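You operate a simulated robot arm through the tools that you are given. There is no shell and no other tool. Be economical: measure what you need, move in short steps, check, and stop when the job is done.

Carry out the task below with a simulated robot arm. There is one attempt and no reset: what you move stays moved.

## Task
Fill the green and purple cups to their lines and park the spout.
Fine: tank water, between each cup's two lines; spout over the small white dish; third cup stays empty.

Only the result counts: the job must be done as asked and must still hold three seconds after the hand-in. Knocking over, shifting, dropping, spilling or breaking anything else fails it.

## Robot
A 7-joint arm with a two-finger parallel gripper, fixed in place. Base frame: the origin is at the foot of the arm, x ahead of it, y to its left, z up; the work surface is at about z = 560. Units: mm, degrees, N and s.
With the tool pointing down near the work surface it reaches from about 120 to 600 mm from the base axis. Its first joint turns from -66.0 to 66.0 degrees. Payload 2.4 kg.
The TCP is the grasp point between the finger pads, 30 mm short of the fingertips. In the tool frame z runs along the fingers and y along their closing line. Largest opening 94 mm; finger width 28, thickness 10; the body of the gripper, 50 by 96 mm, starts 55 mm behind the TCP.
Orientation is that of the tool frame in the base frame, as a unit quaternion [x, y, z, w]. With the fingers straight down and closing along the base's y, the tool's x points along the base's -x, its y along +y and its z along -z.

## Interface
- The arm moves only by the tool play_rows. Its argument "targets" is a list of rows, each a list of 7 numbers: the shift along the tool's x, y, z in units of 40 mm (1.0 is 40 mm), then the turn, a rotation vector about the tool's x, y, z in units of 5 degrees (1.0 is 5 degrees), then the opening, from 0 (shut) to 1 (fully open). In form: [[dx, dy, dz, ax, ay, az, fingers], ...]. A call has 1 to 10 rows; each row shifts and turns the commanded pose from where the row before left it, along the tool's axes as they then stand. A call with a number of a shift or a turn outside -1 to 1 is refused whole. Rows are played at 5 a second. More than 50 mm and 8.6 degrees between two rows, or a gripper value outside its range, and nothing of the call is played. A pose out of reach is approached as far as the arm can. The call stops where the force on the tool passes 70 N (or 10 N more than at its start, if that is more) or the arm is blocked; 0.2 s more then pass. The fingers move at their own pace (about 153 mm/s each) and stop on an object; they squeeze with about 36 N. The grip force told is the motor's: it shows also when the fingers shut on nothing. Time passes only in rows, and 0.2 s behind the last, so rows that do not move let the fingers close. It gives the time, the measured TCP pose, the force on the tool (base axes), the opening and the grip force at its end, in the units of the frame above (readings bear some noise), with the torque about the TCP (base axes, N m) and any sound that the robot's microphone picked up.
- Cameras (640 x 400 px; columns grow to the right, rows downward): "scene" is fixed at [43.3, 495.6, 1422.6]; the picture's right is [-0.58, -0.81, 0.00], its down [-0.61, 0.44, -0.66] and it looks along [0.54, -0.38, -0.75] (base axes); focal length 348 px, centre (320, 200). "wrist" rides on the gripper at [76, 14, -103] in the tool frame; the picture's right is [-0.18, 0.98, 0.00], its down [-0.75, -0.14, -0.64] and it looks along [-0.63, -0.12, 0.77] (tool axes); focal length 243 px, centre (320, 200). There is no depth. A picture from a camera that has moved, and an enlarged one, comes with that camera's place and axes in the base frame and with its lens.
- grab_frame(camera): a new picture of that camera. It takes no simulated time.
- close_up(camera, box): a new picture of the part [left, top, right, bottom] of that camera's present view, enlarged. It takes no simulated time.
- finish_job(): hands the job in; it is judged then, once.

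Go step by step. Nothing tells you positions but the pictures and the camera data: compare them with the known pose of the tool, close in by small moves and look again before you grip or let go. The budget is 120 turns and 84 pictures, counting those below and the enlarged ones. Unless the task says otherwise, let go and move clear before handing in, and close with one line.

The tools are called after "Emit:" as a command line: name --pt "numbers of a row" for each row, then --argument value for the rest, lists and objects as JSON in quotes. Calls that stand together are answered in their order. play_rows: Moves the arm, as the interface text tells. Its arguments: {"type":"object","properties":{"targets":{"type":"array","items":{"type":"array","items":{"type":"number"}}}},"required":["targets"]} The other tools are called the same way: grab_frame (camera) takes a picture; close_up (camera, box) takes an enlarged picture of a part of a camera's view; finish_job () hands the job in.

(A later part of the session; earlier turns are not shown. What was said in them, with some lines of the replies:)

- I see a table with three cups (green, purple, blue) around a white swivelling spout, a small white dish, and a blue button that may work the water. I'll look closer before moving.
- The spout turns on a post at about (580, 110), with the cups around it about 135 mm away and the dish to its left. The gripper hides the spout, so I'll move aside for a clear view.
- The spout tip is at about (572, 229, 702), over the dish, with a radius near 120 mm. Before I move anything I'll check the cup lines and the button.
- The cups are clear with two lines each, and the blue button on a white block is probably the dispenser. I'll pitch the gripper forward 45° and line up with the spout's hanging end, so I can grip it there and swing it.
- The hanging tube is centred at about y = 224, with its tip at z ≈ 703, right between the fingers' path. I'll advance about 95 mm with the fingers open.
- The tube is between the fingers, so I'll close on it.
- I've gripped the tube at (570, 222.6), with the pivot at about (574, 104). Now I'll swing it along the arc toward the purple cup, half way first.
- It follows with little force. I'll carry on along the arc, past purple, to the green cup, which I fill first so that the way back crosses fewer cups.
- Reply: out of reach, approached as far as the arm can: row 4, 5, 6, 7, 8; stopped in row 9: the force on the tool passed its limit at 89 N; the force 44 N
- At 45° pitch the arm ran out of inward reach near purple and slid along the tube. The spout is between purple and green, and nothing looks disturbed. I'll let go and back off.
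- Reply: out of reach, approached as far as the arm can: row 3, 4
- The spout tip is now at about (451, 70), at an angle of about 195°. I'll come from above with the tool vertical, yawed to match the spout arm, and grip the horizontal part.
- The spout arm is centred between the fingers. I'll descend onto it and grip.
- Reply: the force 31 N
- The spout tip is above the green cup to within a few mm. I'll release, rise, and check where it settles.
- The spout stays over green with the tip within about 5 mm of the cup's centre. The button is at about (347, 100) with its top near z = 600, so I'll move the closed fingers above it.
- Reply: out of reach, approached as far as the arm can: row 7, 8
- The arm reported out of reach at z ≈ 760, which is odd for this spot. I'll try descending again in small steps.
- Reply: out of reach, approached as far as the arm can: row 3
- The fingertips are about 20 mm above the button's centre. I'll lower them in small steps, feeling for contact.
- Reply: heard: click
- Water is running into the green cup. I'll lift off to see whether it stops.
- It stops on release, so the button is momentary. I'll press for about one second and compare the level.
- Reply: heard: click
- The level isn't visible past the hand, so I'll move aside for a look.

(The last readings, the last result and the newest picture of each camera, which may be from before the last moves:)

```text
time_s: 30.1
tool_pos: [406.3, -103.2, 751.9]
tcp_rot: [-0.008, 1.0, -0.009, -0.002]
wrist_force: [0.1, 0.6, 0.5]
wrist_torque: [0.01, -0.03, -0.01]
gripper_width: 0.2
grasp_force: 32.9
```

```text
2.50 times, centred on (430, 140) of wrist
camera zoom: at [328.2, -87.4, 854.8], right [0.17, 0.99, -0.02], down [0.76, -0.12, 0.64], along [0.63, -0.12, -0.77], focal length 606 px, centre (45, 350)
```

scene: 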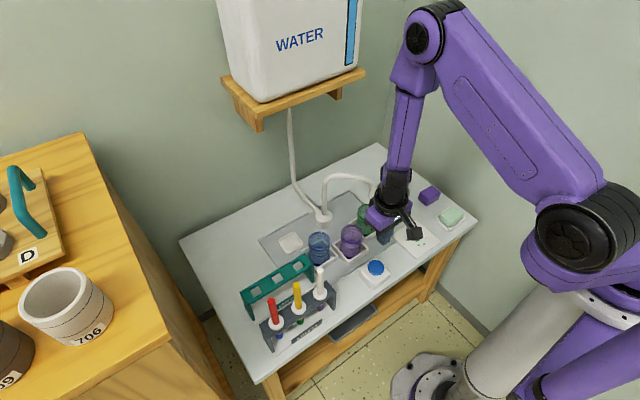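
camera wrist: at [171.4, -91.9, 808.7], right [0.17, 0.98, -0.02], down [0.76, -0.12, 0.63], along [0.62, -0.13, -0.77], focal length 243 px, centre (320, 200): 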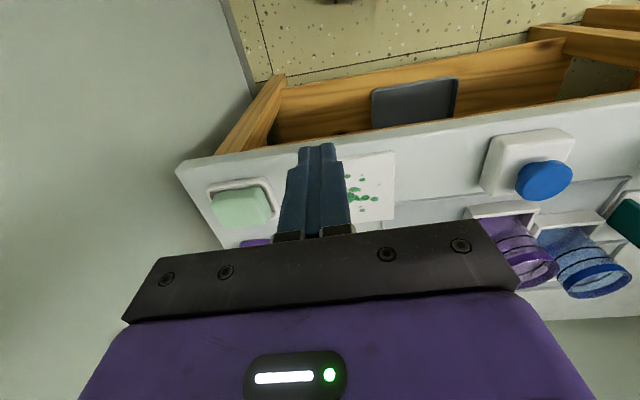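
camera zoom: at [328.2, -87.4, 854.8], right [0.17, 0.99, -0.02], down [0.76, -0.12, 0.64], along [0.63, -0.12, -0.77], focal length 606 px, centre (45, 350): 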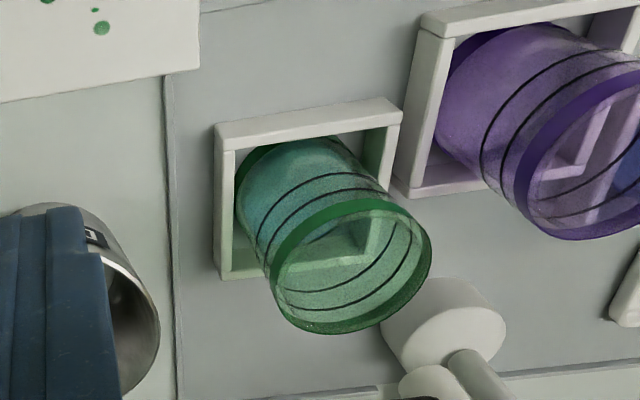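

Emit:
close_up --camera "wrist" --box '[395, 105, 475, 165]'

```text
6.67 times, centred on (435, 135) of wrist
camera zoom: at [328.2, -87.4, 854.8], right [0.17, 0.99, -0.02], down [0.76, -0.12, 0.64], along [0.63, -0.12, -0.77], focal length 1618 px, centre (-447, 633)
```

zoom: 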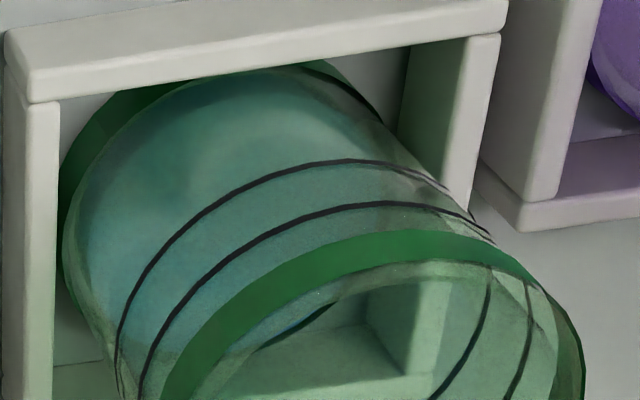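

Emit:
close_up --camera "scene" --box '[360, 205, 388, 240]'

```text
11.43 times, centred on (374, 222) of scene
camera zoom: at [43.3, 495.5, 1422.6], right [-0.58, -0.81, 0.0], down [-0.61, 0.44, -0.66], along [0.54, -0.38, -0.75], focal length 3972 px, centre (-297, -57)
```

zoom: 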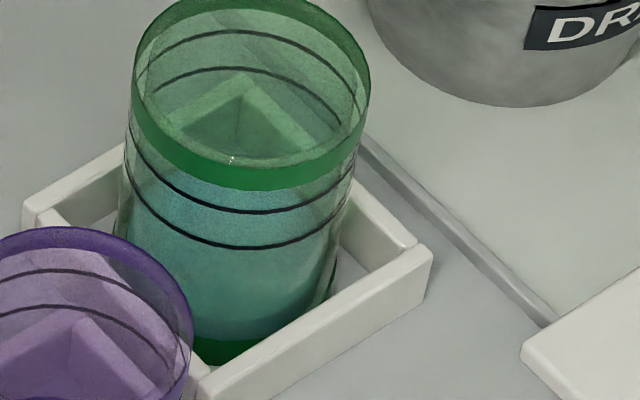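

The water surface in green is still low, at roughly 15–20 % of the height after about 1.3 s of flow. The lines are near 62 % and 78 %, so I'll go back to the button for a longer press.

Emit:
play_rows --pt "0.5 0.8 0 0 0 0 0" --pt "0.5 0.8 0 0 0 0 0" --pt "0.5 0.8 0 0 0 0 0" --pt "0 0.9 0 0 0 0 0" --pt "0 0.9 0 0 0 0 0" --pt "0 0.75 0 0 0 0 0" --pt "0 0 0.9 0 0 0 0" --pt "0 0 0.75 0 0 0 0" --pt "0 0 0.75 0 0 0 0" --pt "0 0 0 0 0 0 0"

```text
time_s: 32.3
tool_pos: [345.5, 66.0, 653.1]
tcp_rot: [-0.008, 1.0, -0.014, -0.005]
wrist_force: [0.2, -0.5, 0.7]
wrist_torque: [0.01, -0.02, 0.02]
gripper_width: 0.0
grasp_force: 32.6
out of reach, approached as far as the arm can: row 4, 5
```

Emit:
play_rows --pt "0 0.7 0 0 0 0 0" --pt "0 0 0 0 0 0 0"

```text
time_s: 32.9
tool_pos: [346.9, 94.6, 653.8]
tcp_rot: [-0.009, 1.0, -0.014, -0.004]
wrist_force: [-0.1, -1.4, -0.5]
wrist_torque: [-0.01, 0.0, 0.0]
gripper_width: 0.2
grasp_force: 32.6
out of reach, approached as far as the arm can: row 1
```

Emit:
play_rows --pt "0 0 0.48 0 0 0 0" --pt "0 0 0 0 0 0 0" --pt "0 0 0 0 0 0 0" --pt "0 0 0 0 0 0 0" --pt "0 0 0 0 0 0 0" --pt "0 0 0 0 0 0 0" --pt "0 0 0 0 0 0 0" --pt "0 0 0 0 0 0 0" --pt "0 0 0 0 0 0 0" --pt "0 0 -0.48 0 0 0 0"

Emit:
close_up --camera "scene" --box '[340, 195, 380, 245]'

```text
time_s: 35.1
tool_pos: [347.1, 94.1, 653.9]
tcp_rot: [-0.007, 1.0, -0.014, -0.004]
wrist_force: [0.3, 0.4, -0.1]
wrist_torque: [-0.02, 0.0, 0.01]
gripper_width: 0.2
grasp_force: 32.9
heard: click
```

```text
8.00 times, centred on (360, 220) of scene
camera zoom: at [43.3, 495.6, 1422.6], right [-0.58, -0.81, 0.0], down [-0.61, 0.44, -0.66], along [0.54, -0.38, -0.75], focal length 2780 px, centre (0, 40)
```

zoom: 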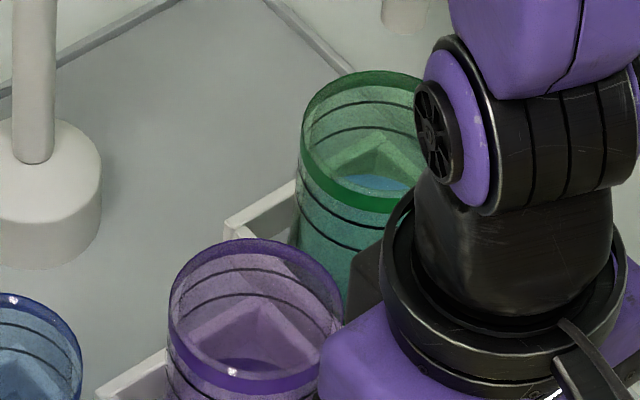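

The surface is now just visible, at about 25 % of the height. Flow seems to be roughly 8 % per second, so I'll press for about 3.3 s more.

Emit:
play_rows --pt "0 0 0.48 0 0 0 0" --pt "0 0 0 0 0 0 0" --pt "0 0 0 0 0 0 0" --pt "0 0 0 0 0 0 0" --pt "0 0 0 0 0 0 0" --pt "0 0 0 0 0 0 0" --pt "0 0 0 0 0 0 0" --pt "0 0 0 0 0 0 0" --pt "0 0 0 0 0 0 0" --pt "0 0 0 0 0 0 0"

Emit:
play_rows --pt "0 0 0 0 0 0 0" --pt "0 0 0 0 0 0 0" --pt "0 0 0 0 0 0 0" --pt "0 0 0 0 0 0 0" --pt "0 0 -0.48 0 0 0 0"

Emit:
close_up --camera "scene" --box '[340, 195, 380, 245]'

```text
time_s: 37.3
tool_pos: [348.1, 95.0, 634.8]
tcp_rot: [-0.007, 1.0, -0.013, -0.003]
wrist_force: [-0.9, 0.5, 5.1]
wrist_torque: [0.05, 0.0, -0.02]
gripper_width: 0.0
grasp_force: 33.3
heard: click
```

```text
time_s: 38.5
tool_pos: [349.4, 93.5, 653.6]
tcp_rot: [-0.006, 1.0, -0.013, -0.004]
wrist_force: [-1.1, 0.1, 0.3]
wrist_torque: [0.04, 0.01, 0.02]
gripper_width: 0.0
grasp_force: 33.1
```

```text
8.00 times, centred on (360, 220) of scene
camera zoom: at [43.3, 495.6, 1422.6], right [-0.58, -0.81, 0.0], down [-0.61, 0.44, -0.66], along [0.54, -0.38, -0.75], focal length 2780 px, centre (0, 40)
```

zoom: 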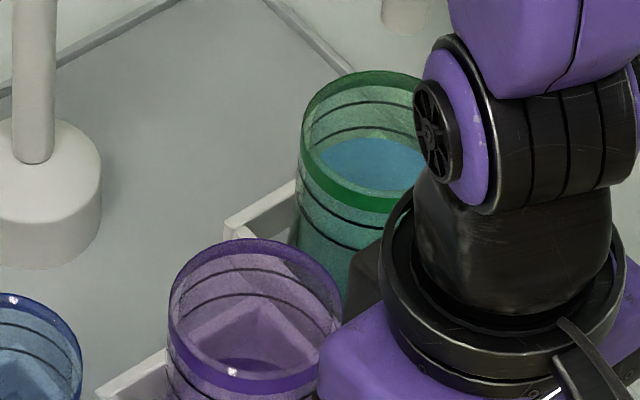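

The surface is just below the lower line. It rises about 12.7 px per second in this view, so about 1.65 s more should land midway between the lines.

Emit:
play_rows --pt "0 0 0.48 0 0 0 0" --pt "0 0 0 0 0 0 0" --pt "0 0 0 0 0 0 0" --pt "0 0 0 0 0 0 0" --pt "0 0 0 0 0 0 0" --pt "0 0 0 0 0 0 0" --pt "0 0 0 0 0 0 0" --pt "0 0 -0.48 0 0 0 0"

Emit:
play_rows --pt "0 0 -0.8 0 0 0 0" --pt "0 -1 -0.3 0 0 0 0" --pt "0 -1 0 0 0 0 0" --pt "0 -1 0 0 0 0 0" --pt "0 0 0 0 0 0 0"

Emit:
close_up --camera "scene" --box '[350, 195, 390, 245]'

```text
time_s: 40.3
tool_pos: [349.2, 94.9, 652.6]
tcp_rot: [-0.008, 1.0, -0.013, -0.004]
wrist_force: [0.1, 0.5, 0.6]
wrist_torque: [0.03, 0.03, 0.0]
gripper_width: 0.1
grasp_force: 32.9
heard: click
```

```text
time_s: 41.5
tool_pos: [349.1, -26.3, 699.9]
tcp_rot: [-0.007, 1.0, -0.008, -0.001]
wrist_force: [0.4, 0.7, 0.4]
wrist_torque: [0.01, 0.01, 0.03]
gripper_width: 0.0
grasp_force: 33.2
```

```text
8.00 times, centred on (370, 220) of scene
camera zoom: at [43.3, 495.5, 1422.6], right [-0.58, -0.81, 0.0], down [-0.61, 0.44, -0.66], along [0.54, -0.38, -0.75], focal length 2780 px, centre (-80, 40)
```

zoom: 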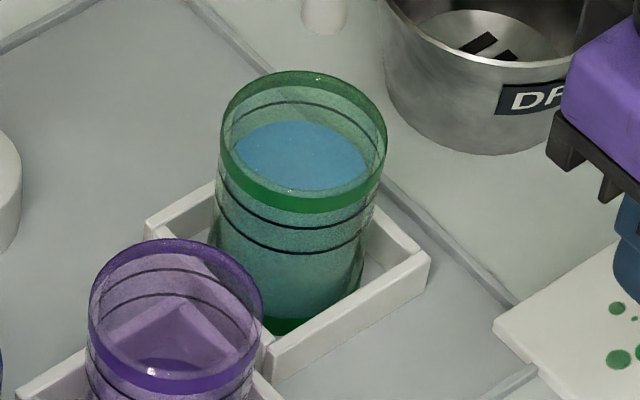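

Emit:
close_up --camera "scene" --box '[364, 202, 388, 232]'

```text
13.33 times, centred on (376, 217) of scene
camera zoom: at [43.3, 495.5, 1422.6], right [-0.58, -0.81, 0.0], down [-0.61, 0.44, -0.66], along [0.54, -0.38, -0.75], focal length 4634 px, centre (-427, -27)
```

zoom: 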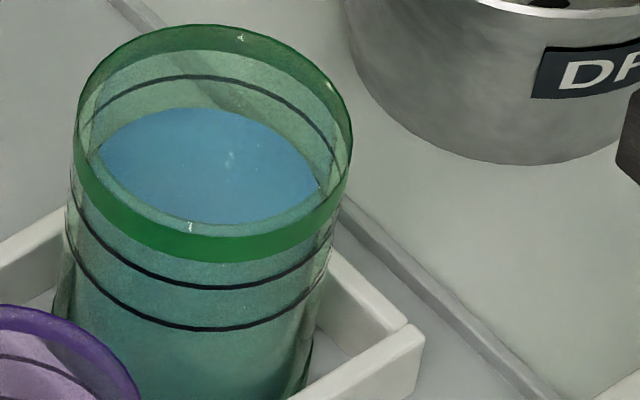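

The green level sits between its two lines, after about 7.8 s of total flow. Next I'll move up and over the spout arm to grip it and swing it to purple.

Emit:
play_rows --pt "0 0 -1 0 0 0 0" --pt "0 0 -1 0 0 0 0" --pt "-0.5 0.2 -1 0 0 0 0.3" --pt "-0.5 0.2 -1 0 0 0 0.6" --pt "-0.8 0.3 0 0 0 0 0.7" --pt "-0.8 0.3 0 0 0 0 0.7" --pt "-0.8 0.3 0 0 0 0 0.7" --pt "-0.8 0.35 0 0 0 0 0.7"

Emit:
play_rows --pt "0 0 0 0 0 -1 0.7" --pt "0 0 0 0 0 -1 0.7" --pt "0 0 0 0 0 -1 0.7" --pt "0 0 0 0 0 -1 0.7" --pt "0 0 0 0 0 -1 0.7" --pt "0 0 0 0 0 -1 0.7" --pt "0 0 0 0 0 -1 0.7" --pt "0 0 0 0 0 -1 0.7" --pt "0 0 0 0 0 -0.9 0.7" --pt "0 0 0 0 0 0 0.7"

Emit:
grab_frame --camera "wrist"

```text
time_s: 43.3
tool_pos: [515.8, 41.9, 844.8]
tcp_rot: [-0.008, 1.0, -0.009, -0.001]
wrist_force: [-0.2, 0.4, -0.1]
wrist_torque: [0.0, -0.02, -0.01]
gripper_width: 65.9
grasp_force: 0.0
out of reach, approached as far as the arm can: row 4
```

```text
time_s: 45.5
tool_pos: [515.5, 41.5, 846.3]
tcp_rot: [-0.386, 0.922, -0.007, -0.006]
wrist_force: [0.6, 0.8, 0.3]
wrist_torque: [0.0, 0.02, -0.02]
gripper_width: 65.6
grasp_force: 0.1
```

```text
32 pictures are left
camera wrist: at [451.1, -0.6, 949.5], right [-0.57, 0.82, -0.01], down [0.63, 0.45, 0.63], along [0.53, 0.35, -0.77], focal length 243 px, centre (320, 200)
```

wrist: 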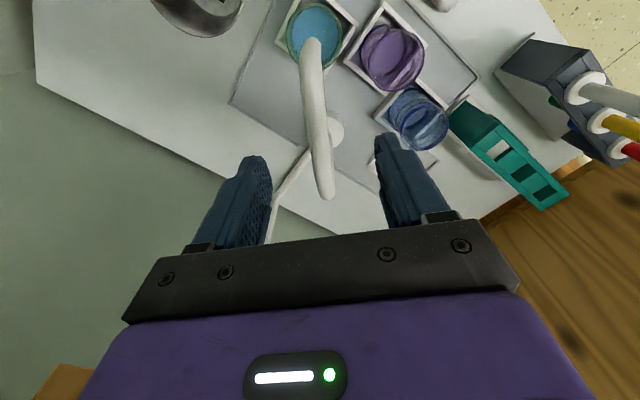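

Aligned over the spout arm. I'll descend 78 mm and grip.

Emit:
play_rows --pt "0 0 0.9 0 0 0 0.7" --pt "0 0 1 0 0 0 0.7" --pt "0 0 0 0 0 0 0.4" --pt "0 0 0 0 0 0 0.1" --pt "0 0 0 0 0 0 0.1"

```text
time_s: 46.7
tool_pos: [518.1, 38.9, 769.7]
tcp_rot: [-0.384, 0.923, -0.008, -0.003]
wrist_force: [11.0, -9.0, -14.0]
wrist_torque: [0.32, -0.23, -1.18]
gripper_width: 20.9
grasp_force: 44.5
```

Emit:
play_rows --pt "0.004 0.182 0 0 0 0.98 0.1" --pt "0.004 0.182 0 0 0 0.98 0.1" --pt "0.004 0.182 0 0 0 0.98 0.1" --pt "0.004 0.182 0 0 0 0.98 0.1" --pt "0.004 0.182 0 0 0 0.98 0.1" --pt "0.004 0.182 0 0 0 0.98 0.1" --pt "0.004 0.182 0 0 0 0.98 0.1" --pt "0.004 0.182 0 0 0 0.98 0.1" --pt "0.004 0.182 0 0 0 0.98 0.1"

Emit:
grab_frame --camera "wrist"

Emit:
close_up --camera "scene" --box '[270, 150, 430, 280]'

```text
time_s: 48.7
tool_pos: [490.3, 96.2, 769.8]
tcp_rot: [-0.008, 1.0, -0.007, 0.005]
wrist_force: [26.0, -12.8, 11.4]
wrist_torque: [0.0, -0.1, -1.04]
gripper_width: 20.7
grasp_force: 45.1
```

```text
31 pictures are left
camera wrist: at [412.1, 111.5, 871.8], right [0.17, 0.99, -0.01], down [0.75, -0.12, 0.65], along [0.64, -0.12, -0.76], focal length 243 px, centre (320, 200)
```

wrist: 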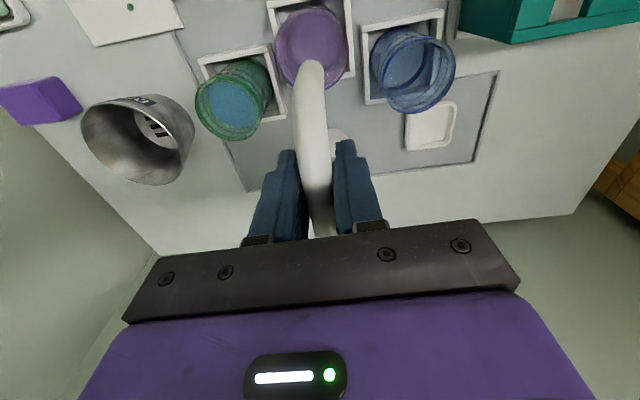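

```text
3.08 times, centred on (350, 215) of scene
camera zoom: at [43.7, 495.3, 1422.7], right [-0.58, -0.81, 0.0], down [-0.61, 0.44, -0.66], along [0.54, -0.38, -0.75], focal length 1069 px, centre (228, 154)
```

zoom: 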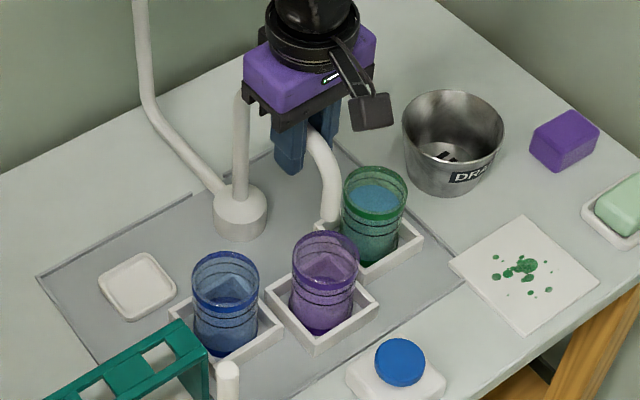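

The tip is about 8 mm left of the purple cup's centre. I'll nudge it back slightly, then release and go to the button.

Emit:
play_rows --pt "0 -0.12 0 0 0 -0.7 0.1" --pt "0 0 0 0 0 0 0.1" --pt "0 0 0 0 0 0 0.4" --pt "0 0 0 0 0 0 0.5" --pt "0 0 -1 0 0 0.7 0.5" --pt "0 0 -1 0 0 0 0.5" --pt "1 0 -0.5 0 0 0 0.2" --pt "1 0 0 0 0 0 0" --pt "1 0 0 0 0 0 0" --pt "0.6 0 0 0 0 0 0"

Emit:
close_up --camera "scene" --box '[270, 150, 430, 280]'

```text
time_s: 50.9
tool_pos: [345.8, 91.6, 869.9]
tcp_rot: [-0.013, 1.0, -0.009, -0.001]
wrist_force: [-0.6, -0.8, 0.4]
wrist_torque: [-0.01, 0.0, -0.04]
gripper_width: 0.0
grasp_force: 33.4
out of reach, approached as far as the arm can: row 10
```

```text
3.08 times, centred on (350, 215) of scene
camera zoom: at [43.3, 495.6, 1422.6], right [-0.58, -0.81, 0.0], down [-0.61, 0.44, -0.66], along [0.54, -0.38, -0.75], focal length 1069 px, centre (228, 154)
```

zoom: 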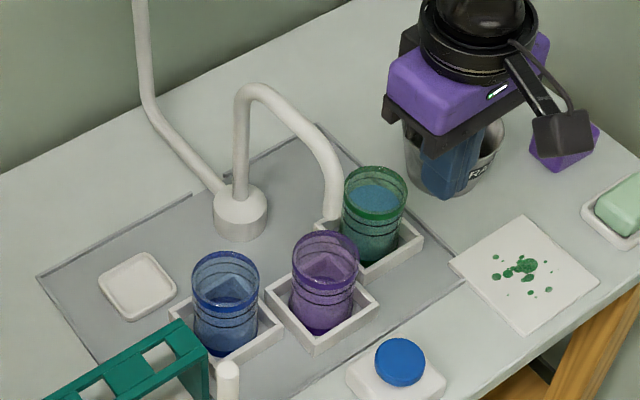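

The tip is now right over the purple cup's centre. I'll descend to just above the button.

Emit:
play_rows --pt "0 0.07 0.8 0 0 0 0" --pt "0 0 0.8 0 0 0 0" --pt "0 0 0.8 0 0 0 0" --pt "0 0 0.8 0 0 0 0" --pt "0 0 0.8 0 0 0 0" --pt "0 0 0.8 0 0 0 0" --pt "0 0 0.6 0 0 0 0" --pt "0 0 0 0 0 0 0"

```text
time_s: 52.7
tool_pos: [347.6, 89.3, 654.4]
tcp_rot: [-0.012, 1.0, -0.009, -0.001]
wrist_force: [0.0, -0.5, -0.7]
wrist_torque: [0.0, 0.03, 0.0]
gripper_width: 0.0
grasp_force: 33.1
```

Emit:
play_rows --pt "0 0.12 0 0 0 0 0" --pt "0 0 0.48 0 0 0 0" --pt "0 0 0 0 0 0 0"

Emit:
close_up --camera "scene" --box '[300, 180, 400, 260]'

```text
time_s: 53.5
tool_pos: [349.6, 94.5, 635.0]
tcp_rot: [-0.012, 1.0, -0.009, -0.001]
wrist_force: [-2.7, 0.3, 3.6]
wrist_torque: [0.06, 0.06, -0.01]
gripper_width: 0.1
grasp_force: 32.8
heard: click
```

```text
5.00 times, centred on (350, 220) of scene
camera zoom: at [43.2, 495.6, 1422.6], right [-0.58, -0.81, 0.0], down [-0.61, 0.44, -0.66], along [0.54, -0.38, -0.75], focal length 1738 px, centre (170, 100)
```

zoom: 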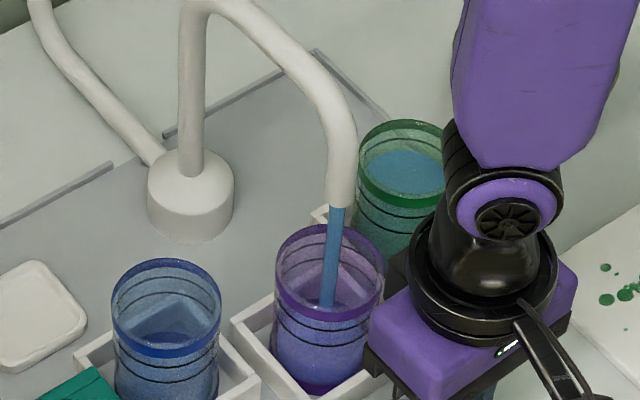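

The stream goes into the purple cup. Pictures take no time, so I'll keep holding and check as it fills.

Emit:
play_rows --pt "0 0 0 0 0 0 0" --pt "0 0 0 0 0 0 0" --pt "0 0 0 0 0 0 0" --pt "0 0 0 0 0 0 0" --pt "0 0 0 0 0 0 0" --pt "0 0 0 0 0 0 0" --pt "0 0 0 0 0 0 0" --pt "0 0 0 0 0 0 0" --pt "0 0 0 0 0 0 0" --pt "0 0 0 0 0 0 0"

Emit:
play_rows --pt "0 0 0 0 0 0 0" --pt "0 0 0 0 0 0 0" --pt "0 0 0 0 0 0 0" --pt "0 0 0 0 0 0 0" --pt "0 0 0 0 0 0 0" --pt "0 0 0 0 0 0 0" --pt "0 0 0 0 0 0 0" --pt "0 0 0 0 0 0 0"

Emit:
close_up --camera "scene" --box '[335, 215, 375, 265]'

```text
time_s: 55.7
tool_pos: [347.8, 94.6, 634.6]
tcp_rot: [-0.012, 1.0, -0.008, -0.001]
wrist_force: [0.3, -0.2, 4.2]
wrist_torque: [0.04, 0.0, 0.02]
gripper_width: 0.4
grasp_force: 33.2
```

```text
time_s: 57.5
tool_pos: [348.2, 93.5, 635.0]
tcp_rot: [-0.011, 1.0, -0.009, -0.002]
wrist_force: [1.2, -0.3, 4.4]
wrist_torque: [0.01, 0.0, 0.0]
gripper_width: 0.0
grasp_force: 32.9
```

```text
8.00 times, centred on (355, 240) of scene
camera zoom: at [43.3, 495.6, 1422.6], right [-0.58, -0.81, 0.0], down [-0.61, 0.44, -0.66], along [0.54, -0.38, -0.75], focal length 2780 px, centre (40, -120)
```

zoom: 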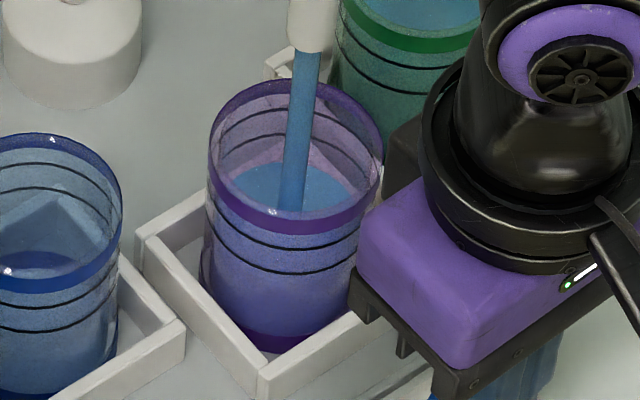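

The surface is at about 160 px and the back lines are at 107 and 134, so it needs roughly 2.5 s more. I'll hold 1.8 s and check.

Emit:
play_rows --pt "0 0 0 0 0 0 0" --pt "0 0 0 0 0 0 0" --pt "0 0 0 0 0 0 0" --pt "0 0 0 0 0 0 0" --pt "0 0 0 0 0 0 0" --pt "0 0 0 0 0 0 0" --pt "0 0 0 0 0 0 0" --pt "0 0 0 0 0 0 0"

Emit:
close_up --camera "scene" --box '[335, 215, 375, 265]'

```text
time_s: 59.3
tool_pos: [349.2, 93.9, 635.0]
tcp_rot: [-0.011, 1.0, -0.01, -0.001]
wrist_force: [0.5, 0.9, 4.1]
wrist_torque: [0.06, 0.02, 0.01]
gripper_width: 0.0
grasp_force: 32.4
```

```text
8.00 times, centred on (355, 240) of scene
camera zoom: at [43.3, 495.6, 1422.6], right [-0.58, -0.81, 0.0], down [-0.61, 0.44, -0.66], along [0.54, -0.38, -0.75], focal length 2780 px, centre (40, -120)
```

zoom: 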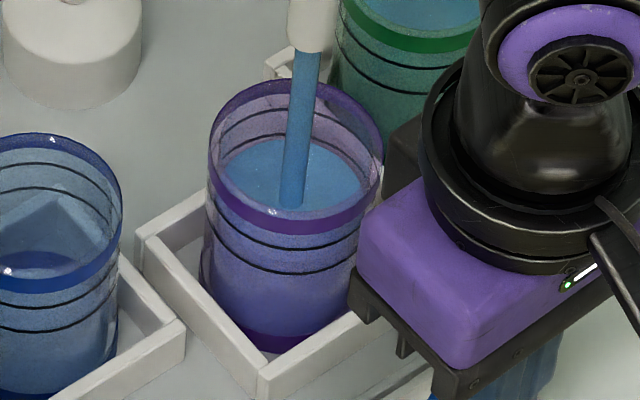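

It's right at the lower line now, so about 0.9 s more and then lift.

Emit:
play_rows --pt "0 0 0 0 0 0 0" --pt "0 0 0 0 0 0 0" --pt "0 0 0 0 0 0 0" --pt "0 0 0 0 0 0 0" --pt "0 0 -0.6 0 0 0 0" --pt "0 0 -0.6 0 0 0 0"

Emit:
close_up --camera "scene" --box '[335, 215, 375, 265]'

```text
time_s: 60.7
tool_pos: [348.1, 95.2, 682.6]
tcp_rot: [-0.011, 1.0, -0.009, -0.002]
wrist_force: [0.4, 0.5, -0.4]
wrist_torque: [0.0, -0.02, 0.0]
gripper_width: 0.0
grasp_force: 32.8
```

```text
8.00 times, centred on (355, 240) of scene
camera zoom: at [43.3, 495.6, 1422.6], right [-0.58, -0.81, 0.0], down [-0.61, 0.44, -0.66], along [0.54, -0.38, -0.75], focal length 2780 px, centre (40, -120)
```

zoom: 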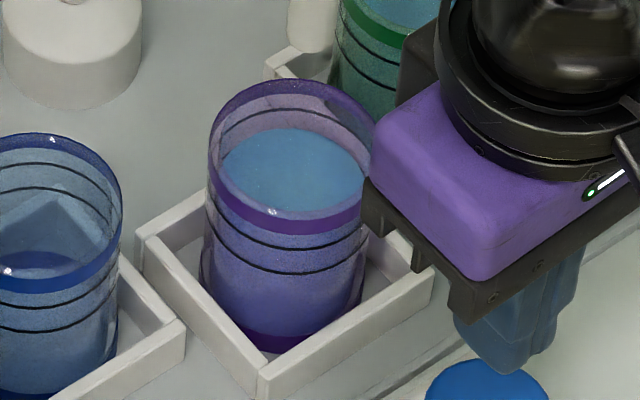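

Both cups are between their lines, with purple's surface about midway. The flow has stopped, so I'll rise and return to grip the spout arm and swing it back toward the dish.

Emit:
play_rows --pt "0 0 -1 0 0 0 0" --pt "0 0 -1 0 0 0 0" --pt "0 0 -1 0 0 0 0" --pt "0 0 -0.9 0 0 0 0" --pt "0 -0.07 -0.5 0 0 -0.6 0.3" --pt "-0.9 0 0 0 0 0 0.6" --pt "-0.9 0 0 0 0 0 0.7" --pt "-0.9 0 0 0 0 0 0.7" --pt "-0.9 0 0 0 0 0 0.7" --pt "0 0 0 0 0 0 0.7"

Emit:
grab_frame --camera "wrist"

```text
time_s: 62.9
tool_pos: [492.3, 106.6, 858.1]
tcp_rot: [-0.037, 0.999, -0.008, -0.001]
wrist_force: [-0.3, 1.0, 1.3]
wrist_torque: [0.01, 0.01, 0.0]
gripper_width: 65.8
grasp_force: 0.1
```

```text
24 pictures are left
camera wrist: at [414.3, 117.3, 960.0], right [0.11, 0.99, -0.02], down [0.76, -0.07, 0.64], along [0.64, -0.08, -0.77], focal length 243 px, centre (320, 200)
```

wrist: 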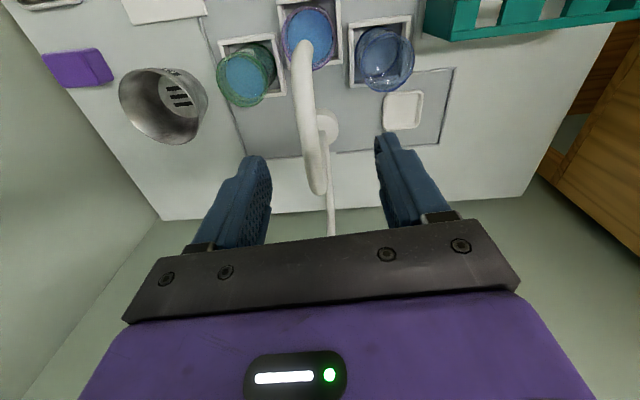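

Emit:
play_rows --pt "0 -0.33 0.2 0 0 0 0.7" --pt "0 0 1 0 0 0 0.7" --pt "0 0 1 0 0 0 0.7" --pt "0 0 0 0 0 0 0.4" --pt "0 0 0 0 0 0 0.1" --pt "0 0 0 0 0 0 0.1"

Emit:
grab_frame --camera "wrist"

```text
time_s: 64.3
tool_pos: [493.2, 90.6, 769.8]
tcp_rot: [-0.035, 0.999, -0.009, -0.001]
wrist_force: [0.8, -8.1, -4.6]
wrist_torque: [0.06, -0.59, -0.63]
gripper_width: 20.2
grasp_force: 45.4
```

```text
23 pictures are left
camera wrist: at [414.2, 101.2, 871.9], right [0.11, 0.99, -0.02], down [0.76, -0.08, 0.64], along [0.64, -0.09, -0.77], focal length 243 px, centre (320, 200)
```

wrist: 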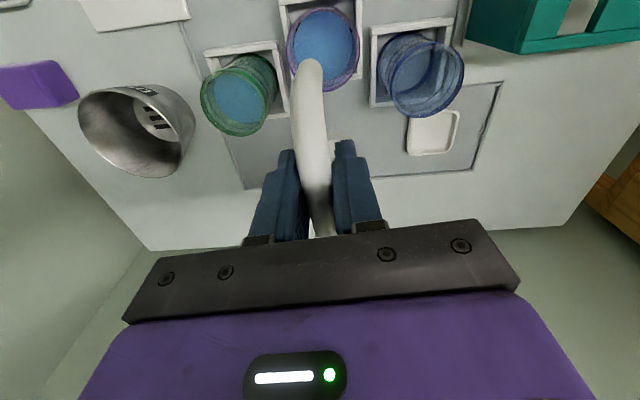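

Gripped. I'll swing clockwise by 50°, in matched arc and yaw.

Emit:
play_rows --pt "0.007 0.178 0 0 0 1 0.1" --pt "0.007 0.178 0 0 0 1 0.1" --pt "0.007 0.178 0 0 0 1 0.1" --pt "0.007 0.178 0 0 0 1 0.1" --pt "0.007 0.178 0 0 0 1 0.1" --pt "0.007 0.178 0 0 0 1 0.1" --pt "0.007 0.178 0 0 0 1 0.1" --pt "0.007 0.178 0 0 0 1 0.1" --pt "0.007 0.178 0 0 0 1 0.1" --pt "0.007 0.178 0 0 0 1 0.1"

Emit:
grab_frame --camera "scene"

Emit:
grab_frame --camera "wrist"

```text
time_s: 66.5
tool_pos: [515.7, 158.5, 770.2]
tcp_rot: [0.389, 0.921, -0.005, 0.006]
wrist_force: [26.5, -10.9, 8.7]
wrist_torque: [-0.03, -0.01, 0.99]
gripper_width: 20.2
grasp_force: 44.9
```

```text
22 pictures are left
```

scene: 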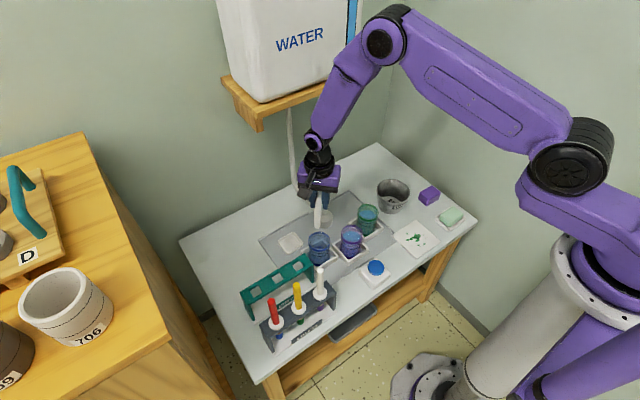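

```text
21 pictures are left
camera wrist: at [470.6, 224.4, 871.0], right [0.83, 0.55, 0.0], down [0.42, -0.63, 0.65], along [0.36, -0.55, -0.76], focal length 243 px, centre (320, 200)
```

wrist: 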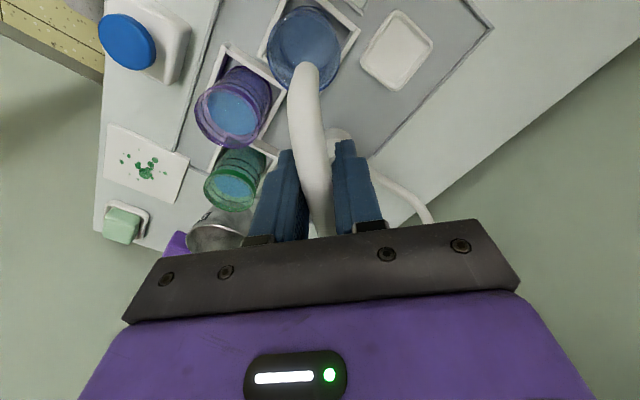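

It's now over the blue cup and nothing is dripping. For the last part I'll switch back to the pitched grip on the hanging end that worked earlier: release, rise, straighten.

Emit:
play_rows --pt "0 0 0 0 0 0 0.4" --pt "0 0 0 0 0 0 0.5" --pt "0 0 -1 0 0 0 0.5" --pt "0 0 -1 0 0 0 0.5" --pt "0 0 -1 0 0 -1 0.5" --pt "0 0 -0.5 0 0 -1 0.5" --pt "0 0 0 0 0 -1 0.5" --pt "0 0 0 0 0 -1 0.5" --pt "0 0 0 0 0 -1 0.5" --pt "0 0 0 0 0 -1 0.5"

Emit:
play_rows --pt "1 0 0 0 0 -1 0.5" --pt "1 0 0 0 0 -1 0.5" --pt "1 0 0 0 0 -1 0.5" --pt "1 0 0 0 0 -0.2 0.5" --pt "0 0 0 0 0 0 0.5"

Emit:
close_up --camera "scene" --box '[250, 150, 410, 280]'

```text
time_s: 68.7
tool_pos: [512.9, 161.4, 909.5]
tcp_rot: [0.135, 0.991, -0.009, 0.0]
wrist_force: [0.0, -1.1, 0.4]
wrist_torque: [-0.02, 0.01, 0.0]
gripper_width: 46.9
grasp_force: 0.0
```

```text
time_s: 69.9
tool_pos: [353.0, 183.6, 909.5]
tcp_rot: [-0.002, 1.0, -0.008, 0.0]
wrist_force: [0.2, -0.3, -0.1]
wrist_torque: [-0.01, 0.0, -0.04]
gripper_width: 47.0
grasp_force: 0.0
```

```text
3.08 times, centred on (330, 215) of scene
camera zoom: at [43.3, 495.6, 1422.6], right [-0.58, -0.81, 0.0], down [-0.61, 0.44, -0.66], along [0.54, -0.38, -0.75], focal length 1069 px, centre (289, 154)
```

zoom: 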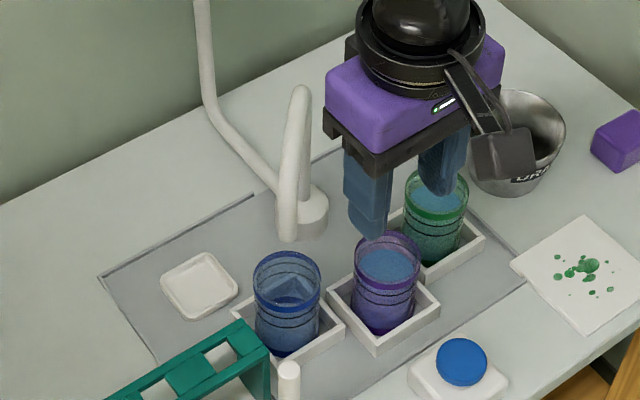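

The spout's hanging end is at about (488, 184). I'll pitch 30° and come to a pre-grasp point behind it.

Emit:
play_rows --pt "0 0 0 0 -1 0 0.5" --pt "0 0 0 0 -1 0 0.5" --pt "0 0 0 0 -1 0 0.5" --pt "0 0 0 0 -1 0 0.5" --pt "0 0 0 0 -1 0 0.5" --pt "0 0 0 0 -1 0 0.5" --pt "-0.145 0 0.935 0 0 0 0.5" --pt "-0.145 0 0.935 0 0 0 0.5" --pt "-0.145 0 0.935 0 0 0 0.5" --pt "-0.145 0 0.935 0 0 0 0.5"

Emit:
grab_frame --camera "wrist"

```text
time_s: 72.1
tool_pos: [439.5, 173.6, 784.5]
tcp_rot: [-0.006, 0.974, -0.02, 0.226]
wrist_force: [-0.1, -0.2, 0.4]
wrist_torque: [0.02, 0.01, 0.01]
gripper_width: 47.1
grasp_force: 0.1
out of reach, approached as far as the arm can: row 3
```

```text
19 pictures are left
camera wrist: at [325.6, 190.5, 842.0], right [0.16, 0.99, 0.04], down [0.39, -0.1, 0.91], along [0.9, -0.13, -0.41], focal length 243 px, centre (320, 200)
```

wrist: 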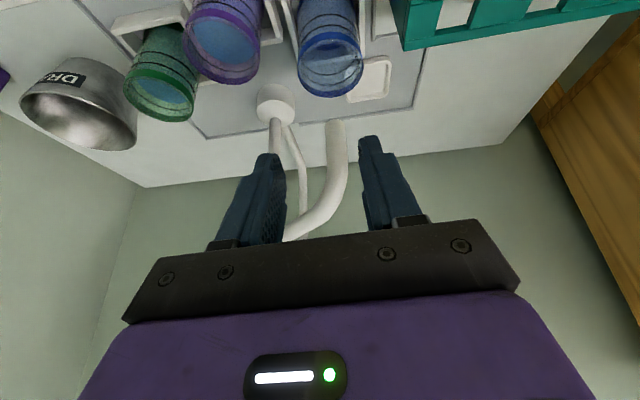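

Emit:
play_rows --pt "-0.17 0.28 0 0 0 0 0.5" --pt "-0.17 0 0.65 0 0 0 0.5" --pt "0 0 0.62 0 0 0 0.5" --pt "0 0 0.62 0 0 0 0.5"

Emit:
grab_frame --camera "wrist"

```text
time_s: 73.1
tool_pos: [485.9, 183.6, 723.8]
tcp_rot: [-0.006, 0.974, -0.019, 0.226]
wrist_force: [-0.5, 0.2, 0.5]
wrist_torque: [-0.05, 0.02, 0.01]
gripper_width: 47.0
grasp_force: 0.1
```

```text
18 pictures are left
camera wrist: at [371.8, 200.0, 780.1], right [0.16, 0.99, 0.04], down [0.39, -0.1, 0.91], along [0.9, -0.13, -0.41], focal length 243 px, centre (320, 200)
```

wrist: 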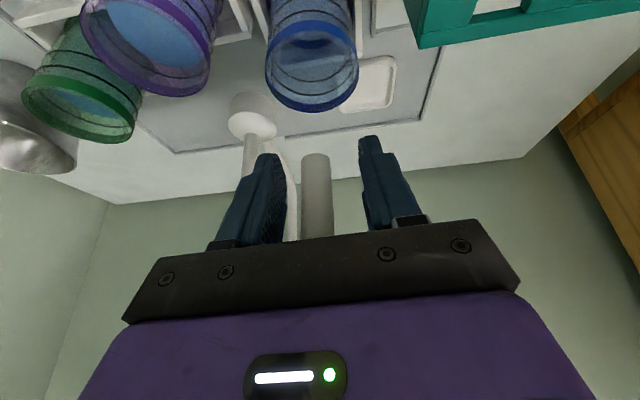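

The tube is between the fingers, so I'll close on it.

Emit:
play_rows --pt "0 0 0 0 0 0 0.3" --pt "0 0 0 0 0 0 0.1" --pt "0 0 0 0 0 0 0.1"

```text
time_s: 73.9
tool_pos: [486.3, 183.6, 722.8]
tcp_rot: [-0.004, 0.974, -0.019, 0.226]
wrist_force: [-0.9, 0.1, -2.5]
wrist_torque: [0.94, -0.53, -0.06]
gripper_width: 20.6
grasp_force: 44.8
```

Emit:
play_rows --pt "-0.256 0.272 0.125 0 0 0 0.1" --pt "-0.287 0.232 0.141 0 0 0 0.1" --pt "-0.312 0.188 0.153 0 0 0 0.1" --pt "-0.33 0.14 0.162 0 0 0 0.1" --pt "-0.346 0.09 0.169 0 0 0 0.1" --pt "-0.341 0.038 0.167 0 0 0 0.1" --pt "0 0 0 0 0 0 0.1"

Emit:
close_up --camera "scene" --box '[250, 150, 410, 280]'

```text
time_s: 75.5
tool_pos: [569.1, 223.5, 720.0]
tcp_rot: [-0.007, 0.974, -0.018, 0.226]
wrist_force: [-1.6, 17.1, -8.1]
wrist_torque: [-0.03, -0.17, -0.06]
gripper_width: 20.1
grasp_force: 44.4
```

```text
3.08 times, centred on (330, 215) of scene
camera zoom: at [43.4, 496.0, 1422.4], right [-0.58, -0.81, 0.0], down [-0.61, 0.44, -0.66], along [0.54, -0.38, -0.75], focal length 1069 px, centre (289, 154)
```

zoom: 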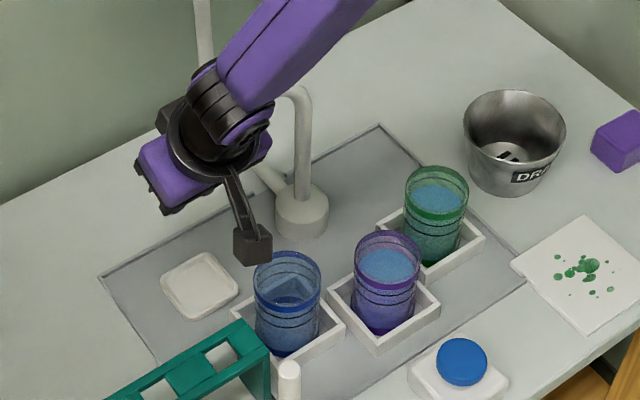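

The spout is back over the dish. I'll release and back out.

Emit:
play_rows --pt "0 0 0 0 0 0 0.4" --pt "0 0 0 0 0 0 0.5" --pt "0 0 -0.7 0 0 0 0.5" --pt "0 0 -0.8 0 0 0 0.5" --pt "0.5 0 -0.7 0 0 0 0.5" --pt "0.6 0 -0.7 0 0 0 0.5" --pt "0.6 0 -0.9 0 0 0 0.5" --pt "0.6 -0.6 -0.6 0 0 0 0.5" --pt "0.6 -0.8 0 0 0 0 0.5" --pt "0.6 -0.8 0 0 0 0 0.5"

Emit:
play_rows --pt "0 -0.9 -0.5 0 0 0 0.5" --pt "0 -0.9 -0.5 0 0 0 0.5" --pt "0 -0.9 -0.5 0 0 0 0.5" --pt "0 -0.9 0 0 0 0 0.5" --pt "0 0 0 0 0 0 0.5"

Emit:
grab_frame --camera "scene"

Emit:
close_up --camera "scene" --box '[250, 150, 410, 280]'

Emit:
close_up --camera "scene" --box '[300, 195, 390, 265]'

```text
time_s: 77.7
tool_pos: [366.2, 137.4, 822.6]
tcp_rot: [-0.004, 0.974, -0.02, 0.224]
wrist_force: [-0.5, 0.3, 0.9]
wrist_torque: [-0.01, 0.0, -0.03]
gripper_width: 46.9
grasp_force: 0.0
```

```text
time_s: 78.9
tool_pos: [343.9, -2.1, 884.3]
tcp_rot: [-0.006, 0.974, -0.022, 0.225]
wrist_force: [0.3, 0.5, 0.1]
wrist_torque: [-0.06, -0.04, 0.01]
gripper_width: 47.2
grasp_force: 0.0
out of reach, approached as far as the arm can: row 4
```

```text
16 pictures are left
```

scene: 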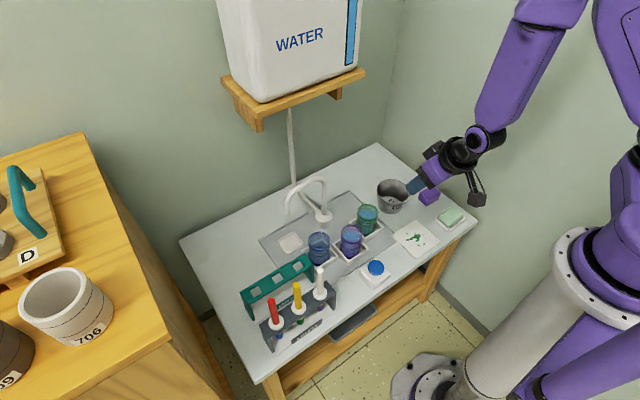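

```text
3.08 times, centred on (330, 215) of scene
camera zoom: at [43.3, 495.6, 1422.6], right [-0.58, -0.81, 0.0], down [-0.61, 0.44, -0.66], along [0.54, -0.38, -0.75], focal length 1069 px, centre (289, 154)
```

zoom: 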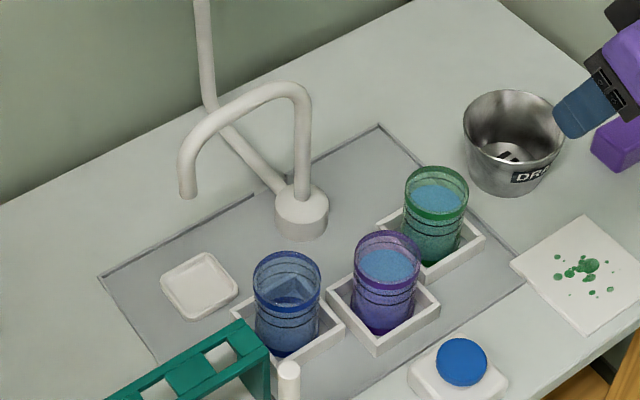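

```text
5.71 times, centred on (345, 230) of scene
camera zoom: at [43.3, 495.6, 1422.6], right [-0.58, -0.81, 0.0], down [-0.61, 0.44, -0.66], along [0.54, -0.38, -0.75], focal length 1986 px, centre (177, 29)
```

zoom: 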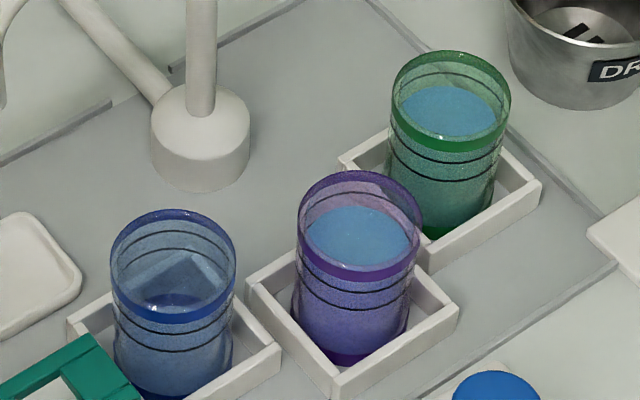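

Both cups sit between their lines with no sign of a spill, blue is still empty, and the spout tip is above the dish at about (572, 229) against a dish centre of (575, 228). The arm is clear, so I'm handing in.

Emit:
finish_job

```text
The job is handed in.
```

I filled the green and purple cups with tank water to between their lines. The spout is back over the small white dish, and the blue cup stayed empty.
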